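You operate a simulated robot arm through the tools that you are given. There is no shell and no other tool. Be economical: measure what you need, move in short steps, check, and stop when the job is done.

You are at the controls of a simulated robot arm. One attempt, no reset.

JOB
Put the red filter on the cream tile on the top of the test bench.

The check looks at the end state, three seconds after you hand in, the way a careful person would. Anything else that was tipped, shoved, dropped, spilled or broken makes it a failure.

ROBOT AND FRAMES
A 7-joint arm with a two-finger parallel gripper, fixed in place. Base frame: the origin is at the foot of the arm, x ahead of it, y to its left, z up; the work surface is at about z = 0. Units: mm, degrees, N and s.
With the tool pointing down near the work surface it reaches from about 240 to 620 mm from the base axis. Its first joint turns from -66.0 to 66.0 degrees. Payload 2.6 kg.
The TCP is the grasp point between the finger pads, 30 mm short of the fingertips. In the tool frame z runs along the fingers and y along their closing line. Largest opening 94 mm; finger width 28, thickness 10; the body of the gripper, 50 by 96 mm, starts 55 mm behind the TCP.
Orientation is told as [roll, pitch, yaw] about the base's x, y, z axes, in that order, counted from this pose: with the fingers straight down and closing along the base's y, the tool's x points along the base's -x, its y along +y and its z along -z.

CONTROLS
- The arm moves only by the tool arm_command. Its argument "motion" is a list of rows, each a list of 3 entries, a list of its own where there are three numbers: the turn, a rotation vector about the tool's x, y, z in degrees, then the shift along the tool's x, y, z in mm, then the opening, from 0 (shut) to 1 (fully open). In form: [[[rx, ry, rz], [dx, dy, dz], gripper], ...]. A call has 1 to 8 rows; each row shifts and turns the commanded pose from where the row before left it, along the tool's axes as they then stand. Rows are played at 5 a second. More than 50 mm and 8.6 degrees between two rows, or a gripper value outside its range, and nothing of the call is played. A pose out of reach is approached as far as the arm can. The call stops where the force on the tool passes 40 N (or 10 N more than at its start, if that is more) or the arm is blocked; 0.2 s more then pass. The fingers move at their own pace (about 72 mm/s each) and stop on an object; they squeeze with about 31 N. The grip force told is the motor's: it shows also when the fingers shut on nothing. Time passes only in rows, and 0.2 s behind the last, so rows that do not move let the fingers close. It gives the time, the measured TCP pose, the force on the tool (base axes), the opening and the grip force at its end, in the units of the frame above (readings bear some noise).
- Cameras (640 x 400 px; columns grow to the right, rows downward): "scene" is fixed at [32.1, 417.9, 570.3]; the picture's right is [-0.88, -0.48, 0.00], its down [-0.22, 0.41, -0.89] and it looks along [0.42, -0.78, -0.46] (base axes); focal length 337 px, centre (320, 200). "wrist" rides on the gripper at [-37, 0, -58] in the tool frame; the picture's right is [0.00, -1.00, 0.00], its down [0.97, 0.00, -0.24] and it looks along [0.24, 0.00, 0.97] (tool axes); focal length 218 px, centre (320, 200). There is no depth. A picture from a camera that has moved, and an enlarged one, comes with that camera's place and axes in the base frame and with its lens. The place of the scene camera against the robot may be out by one fixed shift of up to 12 mm in any direction.
- get_image(camera): a new picture of that camera. The clock stands still meanwhile.
- inspect(camera, box): a new picture of the part [left, top, right, bottom] of that camera's present view, enlarged. The clock stands still meanwhile.
- sign_off(): hands the job in; it is judged then, once.

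Go step by step. Nothing tells you positions but the pictures and the camera data: compare them with the known pose of the tool, close in by small moves and look again before you grip or let go. The budget is 90 turns and 46 pictures, counting those below and the enlarged ones. Unless the task says otherwise, let go and move clear before handing in, and close with one line.

The tools are called as name(argument=value, ...) on one line, values as JSON. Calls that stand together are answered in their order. arm_command: Moves the arm, as the interface text tells. Its arguments: {"type":"object","properties":{"motion":{"type":"array"}},"required":["motion"]} The other tools are called the same way: get_image (camera) takes a picture; inspect (camera, box) takes an enlarged picture of a part of a camera's view; sign_off () hands the job in.

At the start:

```text
time: 0.0
eef_pos: [256.3, -244.3, 266.4]
orientation: [0.0, 0.0, 0.0]
ft_force: [-0.4, 0.3, -0.5]
opening: 94.1
finger_force: 0.0
```

scene: 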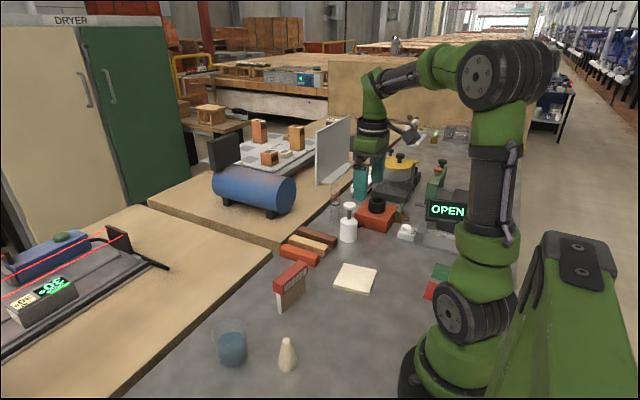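
wrist: 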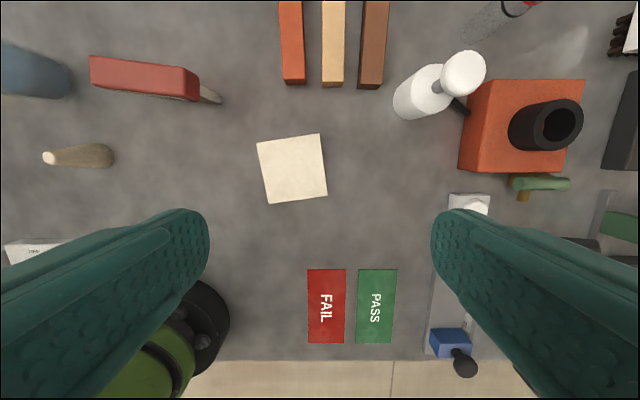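

I see a cream tile near the middle of the bench, a red upright box, coloured bars and an orange block with a black cylinder. I'll enlarge the pictures to find out which one is the red filter.

inspect(camera="scene", box=[200, 220, 400, 380])

inspect(camera="scene", box=[320, 110, 500, 260])

inspect(camera="scene", box=[190, 100, 350, 220])

```text
2.50 times, centred on (300, 300) of scene
camera zoom: at [32.1, 417.9, 570.3], right [-0.88, -0.48, 0.0], down [-0.22, 0.41, -0.89], along [0.42, -0.78, -0.46], focal length 842 px, centre (370, -50)
```

zoom: 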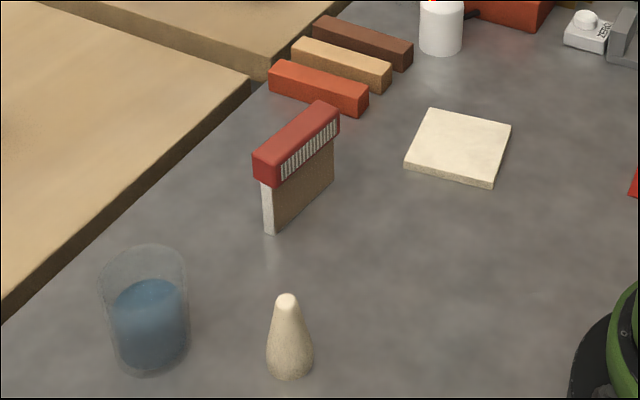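

```text
2.67 times, centred on (410, 185) of scene
camera zoom: at [32.1, 417.9, 570.3], right [-0.88, -0.48, 0.0], down [-0.22, 0.41, -0.89], along [0.42, -0.78, -0.46], focal length 898 px, centre (80, 240)
```

zoom: 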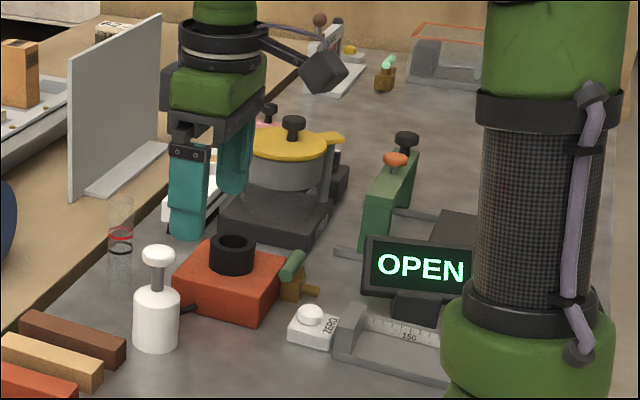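

```text
3.33 times, centred on (270, 160) of scene
camera zoom: at [32.1, 417.9, 570.3], right [-0.88, -0.48, 0.0], down [-0.22, 0.41, -0.89], along [0.42, -0.78, -0.46], focal length 1123 px, centre (487, 333)
```

zoom: 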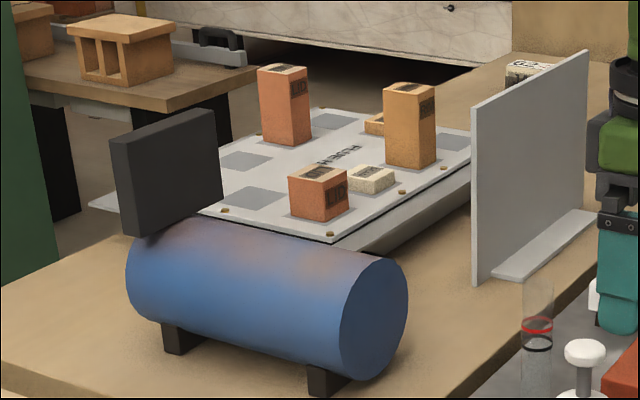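

The item with a red cap may be the filter, but I'm not sure yet. I'll enlarge it, along with the red-ringed tube and the far end of the bench.

inspect(camera="scene", box=[265, 250, 321, 285])

inspect(camera="scene", box=[375, 100, 503, 180])

inspect(camera="wrist", box=[0, 0, 320, 200])

inspect(camera="wrist", box=[380, 0, 640, 162])

```text
11.43 times, centred on (293, 268) of scene
camera zoom: at [32.1, 417.9, 570.3], right [-0.88, -0.48, 0.0], down [-0.22, 0.41, -0.89], along [0.42, -0.78, -0.46], focal length 3849 px, centre (629, -571)
```

zoom: 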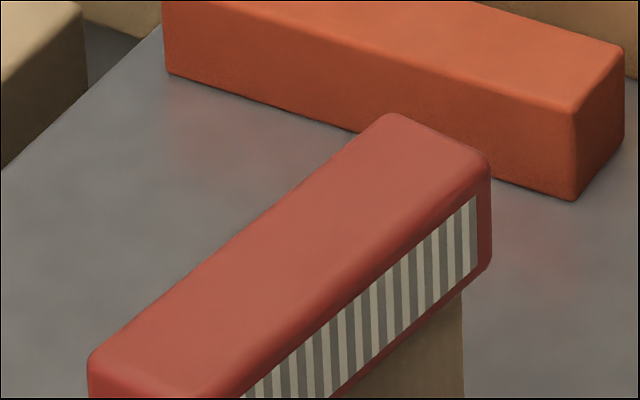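

```text
5.00 times, centred on (439, 140) of scene
camera zoom: at [32.1, 417.9, 570.3], right [-0.88, -0.48, 0.0], down [-0.22, 0.41, -0.89], along [0.42, -0.78, -0.46], focal length 1684 px, centre (-275, 500)
```

zoom: 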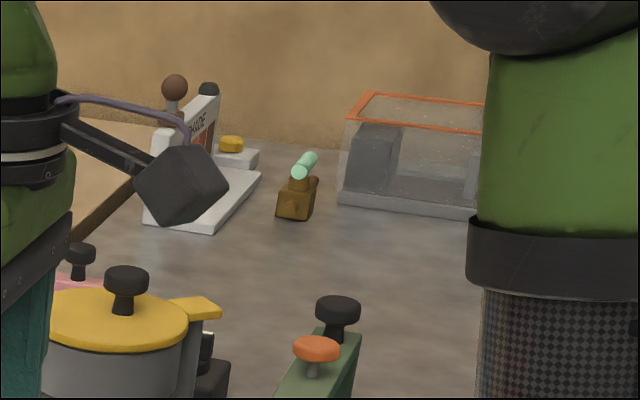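

```text
2.00 times, centred on (160, 100) of wrist
camera zoom: at [293.5, -244.1, 325.6], right [0.0, -1.0, 0.0], down [-0.97, 0.0, 0.24], along [-0.24, 0.0, -0.97], focal length 436 px, centre (640, 400)
```

zoom: 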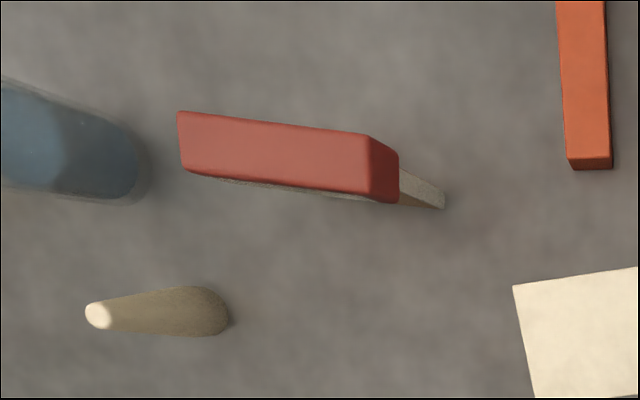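

```text
2.46 times, centred on (510, 81) of wrist
camera zoom: at [293.5, -244.1, 325.6], right [0.0, -1.0, 0.0], down [-0.97, 0.0, 0.24], along [-0.24, 0.0, -0.97], focal length 537 px, centre (-148, 493)
```

zoom: 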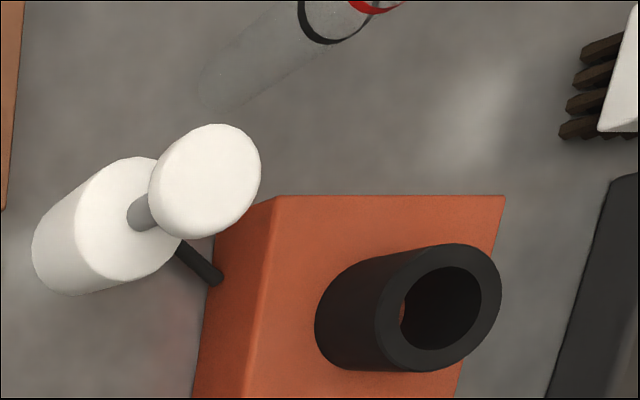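

The red object has a striped, pleated front and seems to rest on a thin upright slab, so I take it as the red filter. Its top centre is near (362, -58, 80-90), its long axis is about 7° off y, and the tile is near (264, -203). I'll move over it at this height, then turn the fingers across the thin side.

arm_command(motion=[[[0, 0, 0], [-21, 30, 0], 1], [[0, 0, 0], [-21, 30, 0], 1], [[0, 0, 0], [-21, 30, 0], 1], [[0, 0, 0], [-21, 30, 0], 1], [[0, 0, 0], [-21, 30, 0], 1]])

get_image(camera="wrist")

```text
time: 1.2
eef_pos: [362.9, -92.3, 266.7]
orientation: [0.1, 0.0, 0.0]
ft_force: [-0.3, -0.1, 1.3]
opening: 94.1
finger_force: 0.1
```

```text
36 pictures are left
camera wrist: at [400.5, -93.2, 325.9], right [0.0, -1.0, 0.0], down [-0.97, 0.0, 0.24], along [-0.24, 0.0, -0.97], focal length 218 px, centre (320, 200)
```

wrist: 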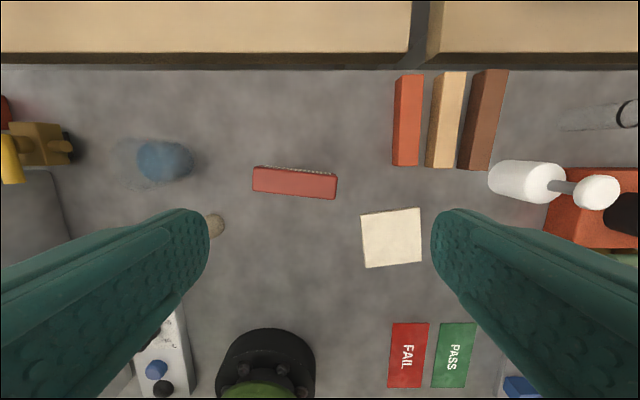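

The filter sits at about (361, -63), slightly off my first estimate. I'll enlarge it and a few other spots to be sure no other item fits "red filter" better.

inspect(camera="wrist", box=[235, 140, 363, 220])

inspect(camera="scene", box=[315, 90, 475, 190])

```text
5.00 times, centred on (299, 180) of wrist
camera zoom: at [400.5, -93.2, 325.9], right [0.0, -1.0, 0.0], down [-0.97, 0.0, 0.24], along [-0.24, 0.0, -0.97], focal length 1091 px, centre (425, 300)
```

zoom: 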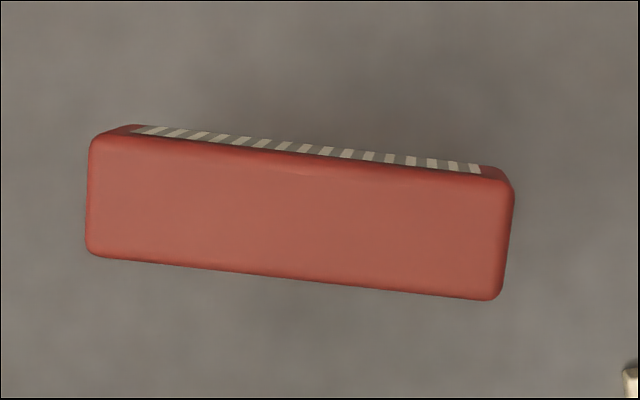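

```text
4.00 times, centred on (395, 140) of scene
camera zoom: at [32.1, 417.9, 570.3], right [-0.88, -0.48, 0.0], down [-0.22, 0.41, -0.89], along [0.42, -0.78, -0.46], focal length 1347 px, centre (20, 440)
```

zoom: 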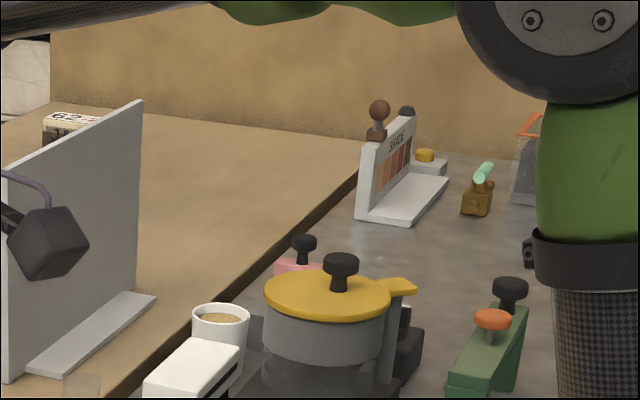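

The second view confirms a separate filter with pleats on both sides, resting on a slab. Its top is at about z = 89, centred on (360, -65), about 93 x 26 mm, and the long axis is 6.5° off y. Next I turn the tool by +83.5°.

arm_command(motion=[[[0, 0, -8.35], [0, 0, 0], 1], [[0, 0, -8.35], [0, 0, 0], 1], [[0, 0, -8.35], [0, 0, 0], 1], [[0, 0, -8.35], [0, 0, 0], 1], [[0, 0, -8.35], [0, 0, 0], 1]])

arm_command(motion=[[[0, 0, -8.35], [0, 0, 0], 1], [[0, 0, -8.35], [0, 0, 0], 1], [[0, 0, -8.35], [0, 0, 0], 1], [[0, 0, -8.35], [0, 0, 0], 1], [[0, 0, -8.35], [0, 0, 0], 1]])

inspect(camera="scene", box=[257, 250, 337, 320])

```text
time: 2.4
eef_pos: [361.9, -93.1, 266.7]
orientation: [0.0, 0.0, 41.9]
ft_force: [-0.3, -0.1, -0.5]
opening: 94.1
finger_force: 0.1
```

```text
time: 3.6
eef_pos: [362.4, -94.3, 267.6]
orientation: [0.0, 0.0, 83.6]
ft_force: [0.2, -0.3, 0.0]
opening: 94.0
finger_force: 0.0
```

```text
5.71 times, centred on (297, 285) of scene
camera zoom: at [32.1, 417.9, 570.3], right [-0.88, -0.48, 0.0], down [-0.22, 0.41, -0.89], along [0.42, -0.78, -0.46], focal length 1924 px, centre (451, -286)
```

zoom: 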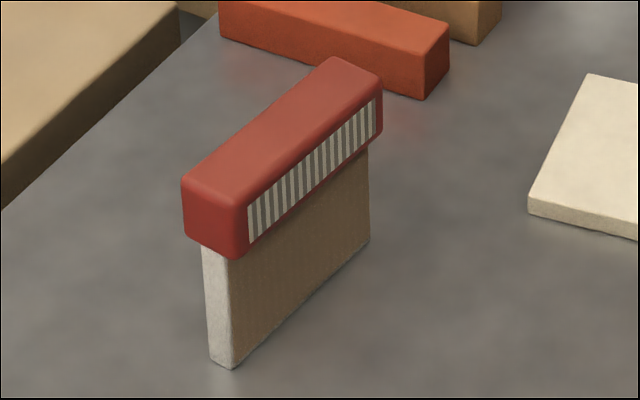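

The filter is about 27 mm tall with its underside near z = 62. It sits on a thin upright board, so it is a separate object and the board must stay standing. I'll centre over it and come down part way to check alignment.

arm_command(motion=[[[0, 0, 0], [-14.4, 2.8, 0], 1], [[0, 0, 0], [-14.4, 2.9, 0], 1], [[0, 0, 0], [0, 0, 35], 1], [[0, 0, 0], [0, 0, 35], 1], [[0, 0, 0], [0, 0, 30], 1], [[0, 0, 0], [0, 0, 0], 1]])

get_image(camera="wrist")

```text
time: 5.0
eef_pos: [357.8, -64.2, 166.7]
orientation: [0.0, 0.1, 83.3]
ft_force: [-1.5, 0.4, -0.1]
opening: 94.0
finger_force: 0.0
```

```text
32 pictures are left
camera wrist: at [362.1, -27.9, 224.5], right [0.99, -0.11, 0.0], down [-0.11, -0.96, 0.24], along [-0.03, -0.24, -0.97], focal length 218 px, centre (320, 200)
```

wrist: 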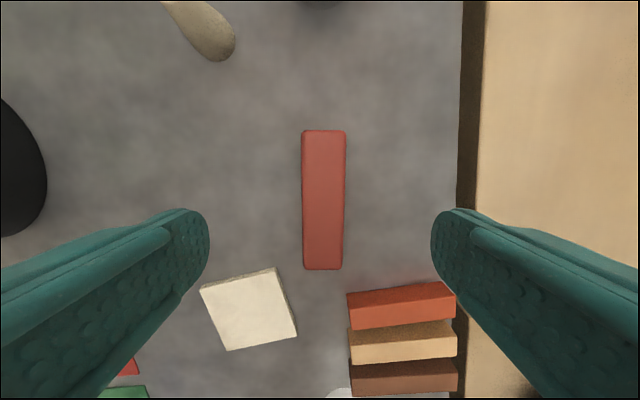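

The filter is centred to within about 2 mm and 1°. I'll correct that and lower so the fingertips stop a little above its underside (TCP about z = 96).

arm_command(motion=[[[0, 0, 1], [0, -1.5, 15], 1], [[0, 0, 0], [0, 0, 18], 1], [[0, 0, 0], [0, 0, 18], 1], [[0, 0, 0], [0, 0, 12], 1], [[0, 0, 0], [0, 0, 7], 1], [[0, 0, 0], [0, 0, 0], 1]])

get_image(camera="wrist")

inspect(camera="scene", box=[240, 220, 368, 320])

```text
time: 6.4
eef_pos: [361.8, -64.6, 95.7]
orientation: [-0.1, 0.0, 82.4]
ft_force: [1.3, 0.1, -0.4]
opening: 93.8
finger_force: 0.0
```

```text
31 pictures are left
camera wrist: at [366.3, -28.2, 154.6], right [0.99, -0.13, 0.0], down [-0.13, -0.96, 0.24], along [-0.03, -0.24, -0.97], focal length 218 px, centre (320, 200)
```

wrist: 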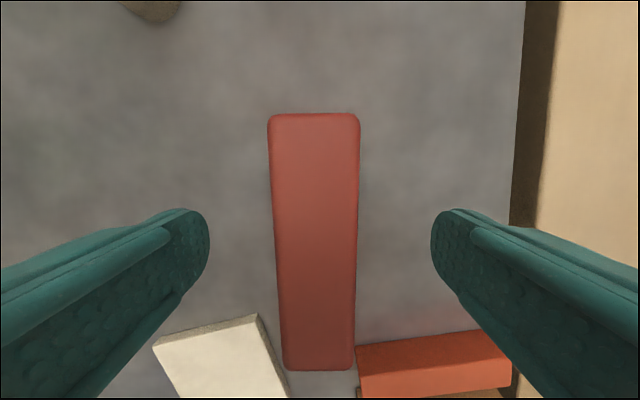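

```text
4.00 times, centred on (304, 270) of scene
camera zoom: at [32.1, 417.9, 570.3], right [-0.88, -0.48, 0.0], down [-0.22, 0.41, -0.89], along [0.42, -0.78, -0.46], focal length 1347 px, centre (384, -80)
```

zoom: 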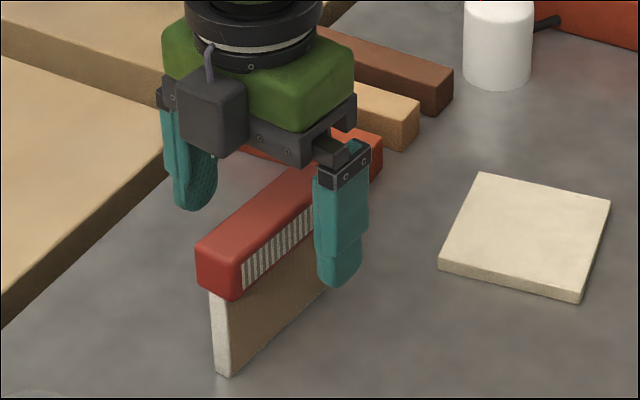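

The fingers straddle the filter evenly, to within about 1 mm. I'll trim that and close.

arm_command(motion=[[[0, 0, -0.6], [0, 0.8, 0], 1], [[0, 0, 0], [0, 0, 0], 0.45], [[0, 0, 0], [0, 0, 0], 0.45], [[0, 0, 0], [0, 0, 0], 0.35], [[0, 0, 0], [0, 0, 0], 0.1], [[0, 0, 0], [0, 0, 0], 0.1], [[0, 0, 0], [0, 0, 0], 0.1]])

inspect(camera="scene", box=[240, 220, 368, 320])

```text
time: 8.0
eef_pos: [361.0, -64.6, 97.1]
orientation: [0.0, 0.0, 83.0]
ft_force: [0.4, 0.0, 0.8]
opening: 26.9
finger_force: 30.5
```

```text
4.00 times, centred on (304, 270) of scene
camera zoom: at [32.1, 417.9, 570.3], right [-0.88, -0.48, 0.0], down [-0.22, 0.41, -0.89], along [0.42, -0.78, -0.46], focal length 1347 px, centre (384, -80)
```

zoom: 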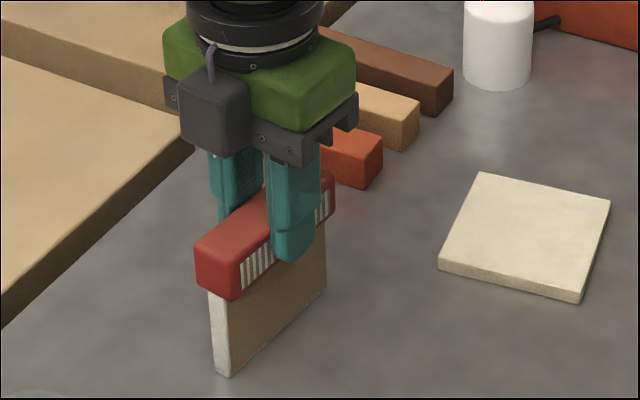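

The grip holds at 26.9 mm opening. I'll lift straight up and check that only the filter comes along.

arm_command(motion=[[[0, 0, 0], [0, 0, -5], 0.1], [[0, 0, 0], [0, 0, -10], 0.1], [[0, 0, 0], [0, 0, -20], 0.1], [[0, 0, 0], [0, 0, -30], 0.1], [[0, 0, 0], [0, 0, 0], 0.1]])

inspect(camera="scene", box=[240, 190, 400, 320])

get_image(camera="wrist")

```text
time: 9.2
eef_pos: [358.4, -63.6, 163.7]
orientation: [0.0, 0.0, 83.1]
ft_force: [-0.4, 0.1, -1.1]
opening: 27.3
finger_force: 31.2
```

```text
3.08 times, centred on (320, 255) of scene
camera zoom: at [32.1, 417.9, 570.3], right [-0.88, -0.48, 0.0], down [-0.22, 0.41, -0.89], along [0.42, -0.78, -0.46], focal length 1036 px, centre (320, 31)
```

zoom: 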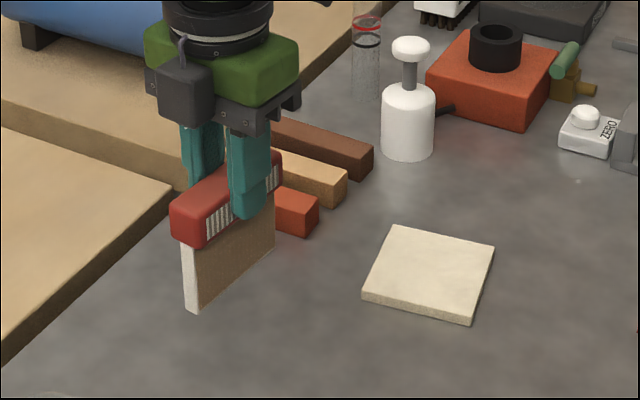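

```text
27 pictures are left
camera wrist: at [363.9, -28.5, 220.8], right [0.99, -0.12, 0.0], down [-0.12, -0.96, 0.24], along [-0.03, -0.24, -0.97], focal length 218 px, centre (320, 200)
```

wrist: 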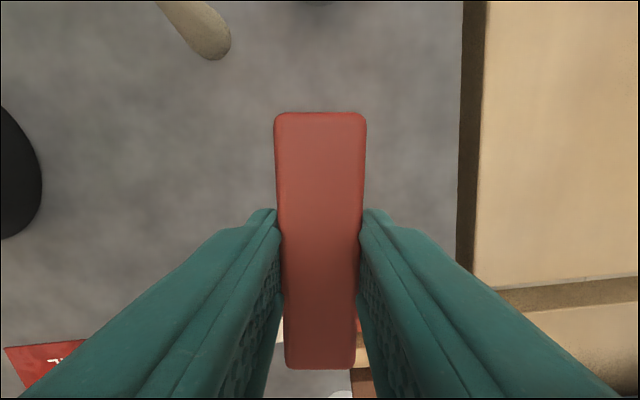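

The board came up with the red frame, so the filter is one piece that stands on its panel's edge. I'll set it upright on the tile, which is centred near (261, -205) with its edges about 8° the other way. First I raise a bit more, travel over and turn by about 14°.

arm_command(motion=[[[0, 0, 0], [0, 0, -25], 0.1], [[0, 0, 0], [20, 10, -5], 0.1], [[0, 0, 0], [30, 16, 0], 0.1], [[0, 0, 0], [33, 18, 0], 0.1], [[0, 0, 0], [33, 18, 0], 0.1], [[0, 0, 0], [24, 12, 0], 0.1], [[0, 0, 0], [12.8, 6, 0], 0.1], [[0, 0, 0], [0, 0, 0], 0.1]])

arm_command(motion=[[[0, 0, -5], [0, 0, 0], 0.1], [[0, 0, -5], [0, 0, 0], 0.1], [[0, 0, -4], [0, 0, 0], 0.1], [[0, 0, 0], [0, 0, 0], 0.1]])

get_image(camera="wrist")

inspect(camera="scene", box=[260, 170, 420, 300])

```text
time: 11.0
eef_pos: [261.7, -208.3, 193.2]
orientation: [0.0, 0.0, 83.1]
ft_force: [0.8, 0.1, -2.0]
opening: 27.1
finger_force: 30.8
```

```text
time: 12.0
eef_pos: [263.3, -207.5, 192.4]
orientation: [0.0, 0.0, 97.0]
ft_force: [0.0, 0.2, -0.8]
opening: 27.0
finger_force: 31.1
```

```text
26 pictures are left
camera wrist: at [257.6, -170.5, 250.5], right [0.99, 0.12, 0.0], down [0.12, -0.96, 0.24], along [0.03, -0.24, -0.97], focal length 218 px, centre (320, 200)
```

wrist: 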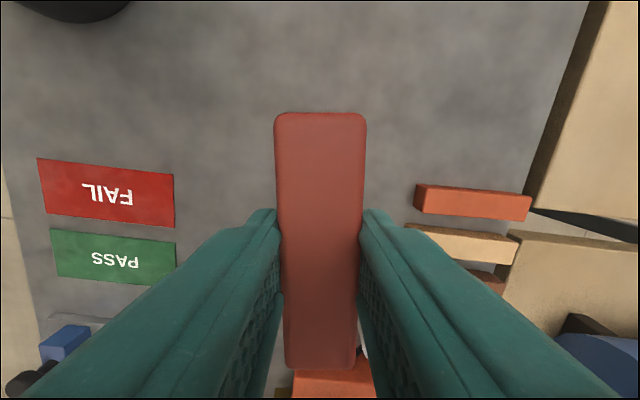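

```text
3.08 times, centred on (340, 235) of scene
camera zoom: at [32.1, 417.9, 570.3], right [-0.88, -0.48, 0.0], down [-0.22, 0.41, -0.89], along [0.42, -0.78, -0.46], focal length 1036 px, centre (258, 92)
```

zoom: 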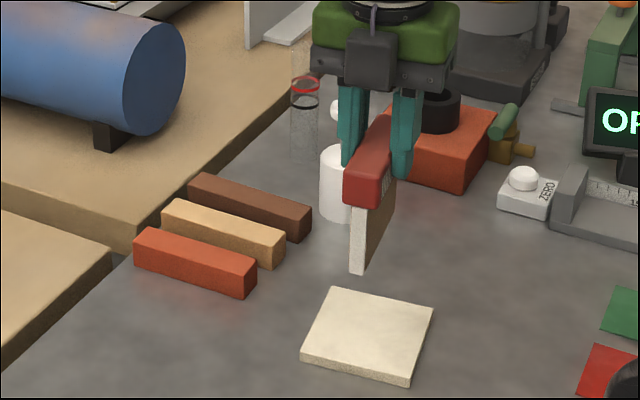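

The filter hangs over the tile. I'll lower until its foot is about 15 mm above the tile, then look again.

arm_command(motion=[[[0, 0, 0], [0, 0, 20], 0.1], [[0, 0, 0], [0, 0, 20], 0.1], [[0, 0, 0], [0, 0, 18], 0.1], [[0, 0, 0], [0, 0, 13], 0.1], [[0, 0, 0], [0, 0, 0], 0.1]])

get_image(camera="wrist")

inspect(camera="scene", box=[310, 220, 400, 300])

```text
time: 13.2
eef_pos: [260.5, -207.7, 120.2]
orientation: [0.1, -0.1, 96.9]
ft_force: [0.2, 0.4, -0.3]
opening: 26.8
finger_force: 31.4
```

```text
24 pictures are left
camera wrist: at [256.9, -170.9, 179.9], right [0.99, 0.12, 0.0], down [0.12, -0.96, 0.24], along [0.03, -0.24, -0.97], focal length 218 px, centre (320, 200)
```

wrist: 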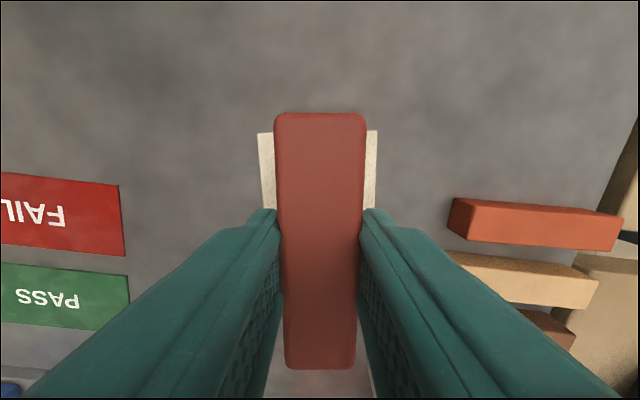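

```text
5.00 times, centred on (355, 260) of scene
camera zoom: at [32.1, 417.9, 570.3], right [-0.88, -0.48, 0.0], down [-0.22, 0.41, -0.89], along [0.42, -0.78, -0.46], focal length 1684 px, centre (145, -100)
```

zoom: 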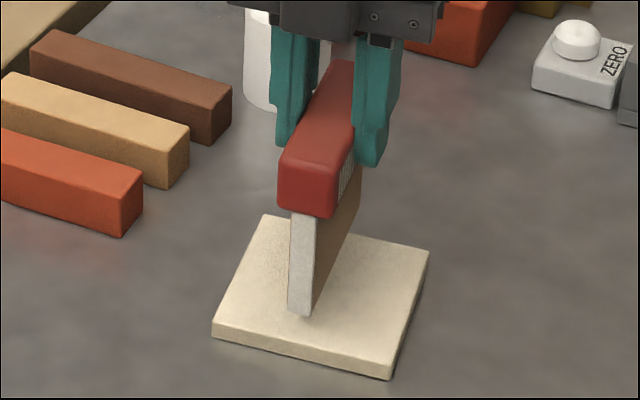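

Wrist and scene views both put the filter over the middle of the tile, aligned with its edges to within about 2 mm. I'll lower slowly now.

arm_command(motion=[[[0, 0, 0], [0, 1.5, 6], 0.1], [[0, 0, 0], [0, 0, 4], 0.1], [[0, 0, 0], [0, 0, 2], 0.1], [[0, 0, 0], [0, 0, 0], 0.1]])

inspect(camera="scene", box=[310, 220, 400, 300])

```text
time: 14.2
eef_pos: [260.8, -207.7, 108.4]
orientation: [0.0, 0.0, 97.0]
ft_force: [-0.3, 0.0, -0.8]
opening: 26.9
finger_force: 30.9
```

```text
5.00 times, centred on (355, 260) of scene
camera zoom: at [32.1, 417.9, 570.3], right [-0.88, -0.48, 0.0], down [-0.22, 0.41, -0.89], along [0.42, -0.78, -0.46], focal length 1684 px, centre (145, -100)
```

zoom: 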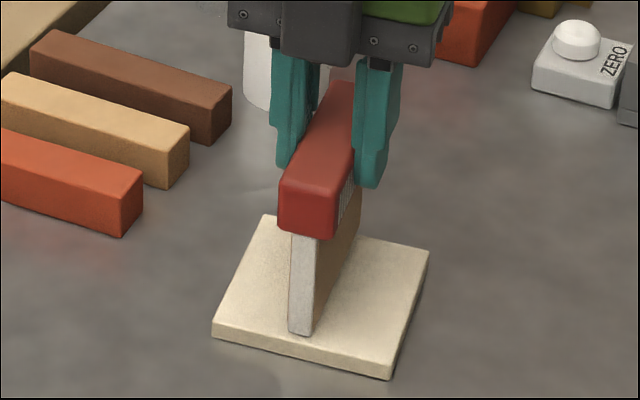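

The foot is only a few mm above the tile. I'll go down in 1 mm steps and watch the force.

arm_command(motion=[[[0, 0, 0], [0, 0, 1], 0.1], [[0, 0, 0], [0, 0, 1], 0.1], [[0, 0, 0], [0, 0, 0], 0.1]])

arm_command(motion=[[[0, 0, 0], [0, 0, 1], 0.1], [[0, 0, 0], [0, 0, 0], 0.1]])

```text
time: 15.0
eef_pos: [260.8, -205.9, 107.3]
orientation: [0.0, 0.0, 97.0]
ft_force: [-2.4, 0.9, 7.1]
opening: 27.0
finger_force: 30.8
```

```text
time: 15.6
eef_pos: [262.9, -207.5, 106.7]
orientation: [-0.2, 0.1, 97.1]
ft_force: [-4.8, 0.7, 23.9]
opening: 27.0
finger_force: 30.8
```

It's on the tile, with 24 N upward. I'll back off 1 mm to relieve the load and look before opening.

arm_command(motion=[[[0, 0, 0], [0, 0, -1.2], 0.1], [[0, 0, 0], [0, 0, 0], 0.1]])

inspect(camera="scene", box=[310, 220, 400, 300])

```text
time: 16.2
eef_pos: [261.4, -207.1, 109.0]
orientation: [-0.1, 0.1, 97.1]
ft_force: [0.7, -3.9, 7.6]
opening: 26.9
finger_force: 30.9
```

```text
5.00 times, centred on (355, 260) of scene
camera zoom: at [32.1, 417.9, 570.2], right [-0.88, -0.48, 0.0], down [-0.22, 0.41, -0.89], along [0.42, -0.78, -0.46], focal length 1684 px, centre (145, -100)
```

zoom: 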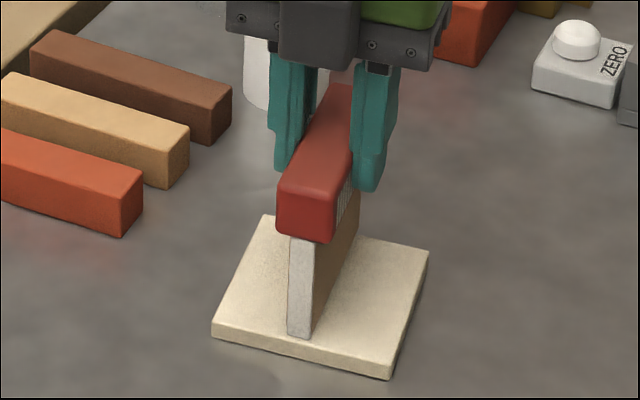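

The filter stands upright and square on the tile. I'll open gradually and leave the arm still.

arm_command(motion=[[[0, 0, 0], [0, 0, 0], 0.3], [[0, 0, 0], [0, 0, 0], 0.33], [[0, 0, 0], [0, 0, 0], 0.4], [[0, 0, 0], [0, 0, 0], 0.55], [[0, 0, 0], [0, 0, 0], 0.7], [[0, 0, 0], [0, 0, 0], 0.7]])

inspect(camera="scene", box=[310, 220, 400, 300])

```text
time: 17.6
eef_pos: [261.2, -207.8, 107.9]
orientation: [-0.1, 0.0, 97.0]
ft_force: [0.6, -0.4, -0.4]
opening: 65.9
finger_force: 0.1
```

```text
5.00 times, centred on (355, 260) of scene
camera zoom: at [32.1, 417.9, 570.3], right [-0.88, -0.48, 0.0], down [-0.22, 0.41, -0.89], along [0.42, -0.78, -0.46], focal length 1684 px, centre (145, -100)
```

zoom: 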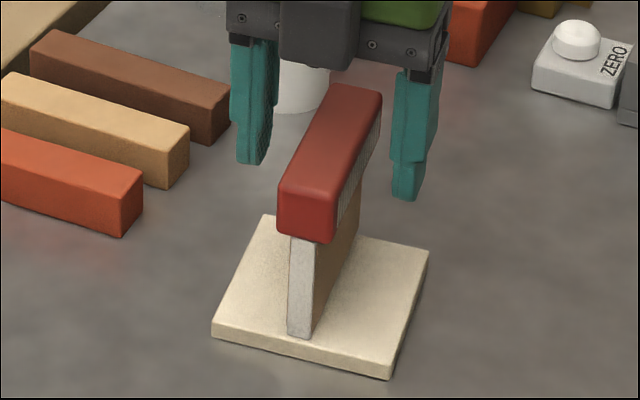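

The filter stays standing on the tile with the fingers clear on both sides. I'll rise straight up and take a last look.

arm_command(motion=[[[0, 0, 0], [0, 0, -10], 0.7], [[0, 0, 0], [0, 0, -25], 0.7], [[0, 0, 0], [0, 0, -35], 0.7], [[0, 0, 0], [0, 0, -40], 0.7], [[0, 0, 0], [0, 0, -30], 0.7], [[0, 0, 0], [0, 0, 0], 0.7]])

get_image(camera="scene")

get_image(camera="wrist")

```text
time: 19.0
eef_pos: [258.4, -207.9, 248.5]
orientation: [0.1, 0.0, 97.1]
ft_force: [-0.2, 0.0, -1.4]
opening: 65.9
finger_force: 0.0
```

```text
19 pictures are left
```

scene: 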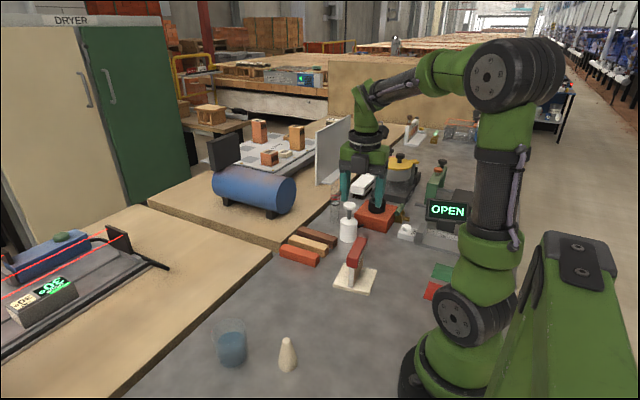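

```text
18 pictures are left
camera wrist: at [254.8, -172.7, 307.2], right [0.99, 0.12, 0.0], down [0.12, -0.96, 0.24], along [0.03, -0.24, -0.97], focal length 218 px, centre (320, 200)
```

wrist: 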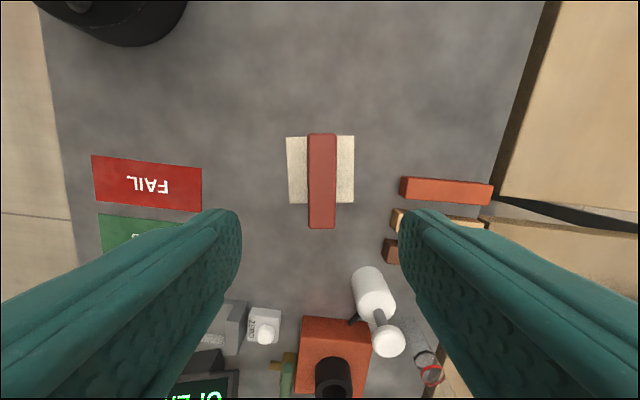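

The filter stands upright, centred on the cream tile. The gripper is clear and nothing else has moved, so I'm handing in.

sign_off()

```text
The job is handed in.
```

The red filter is standing upright on the cream tile, the gripper is clear of it, and nothing else was disturbed.
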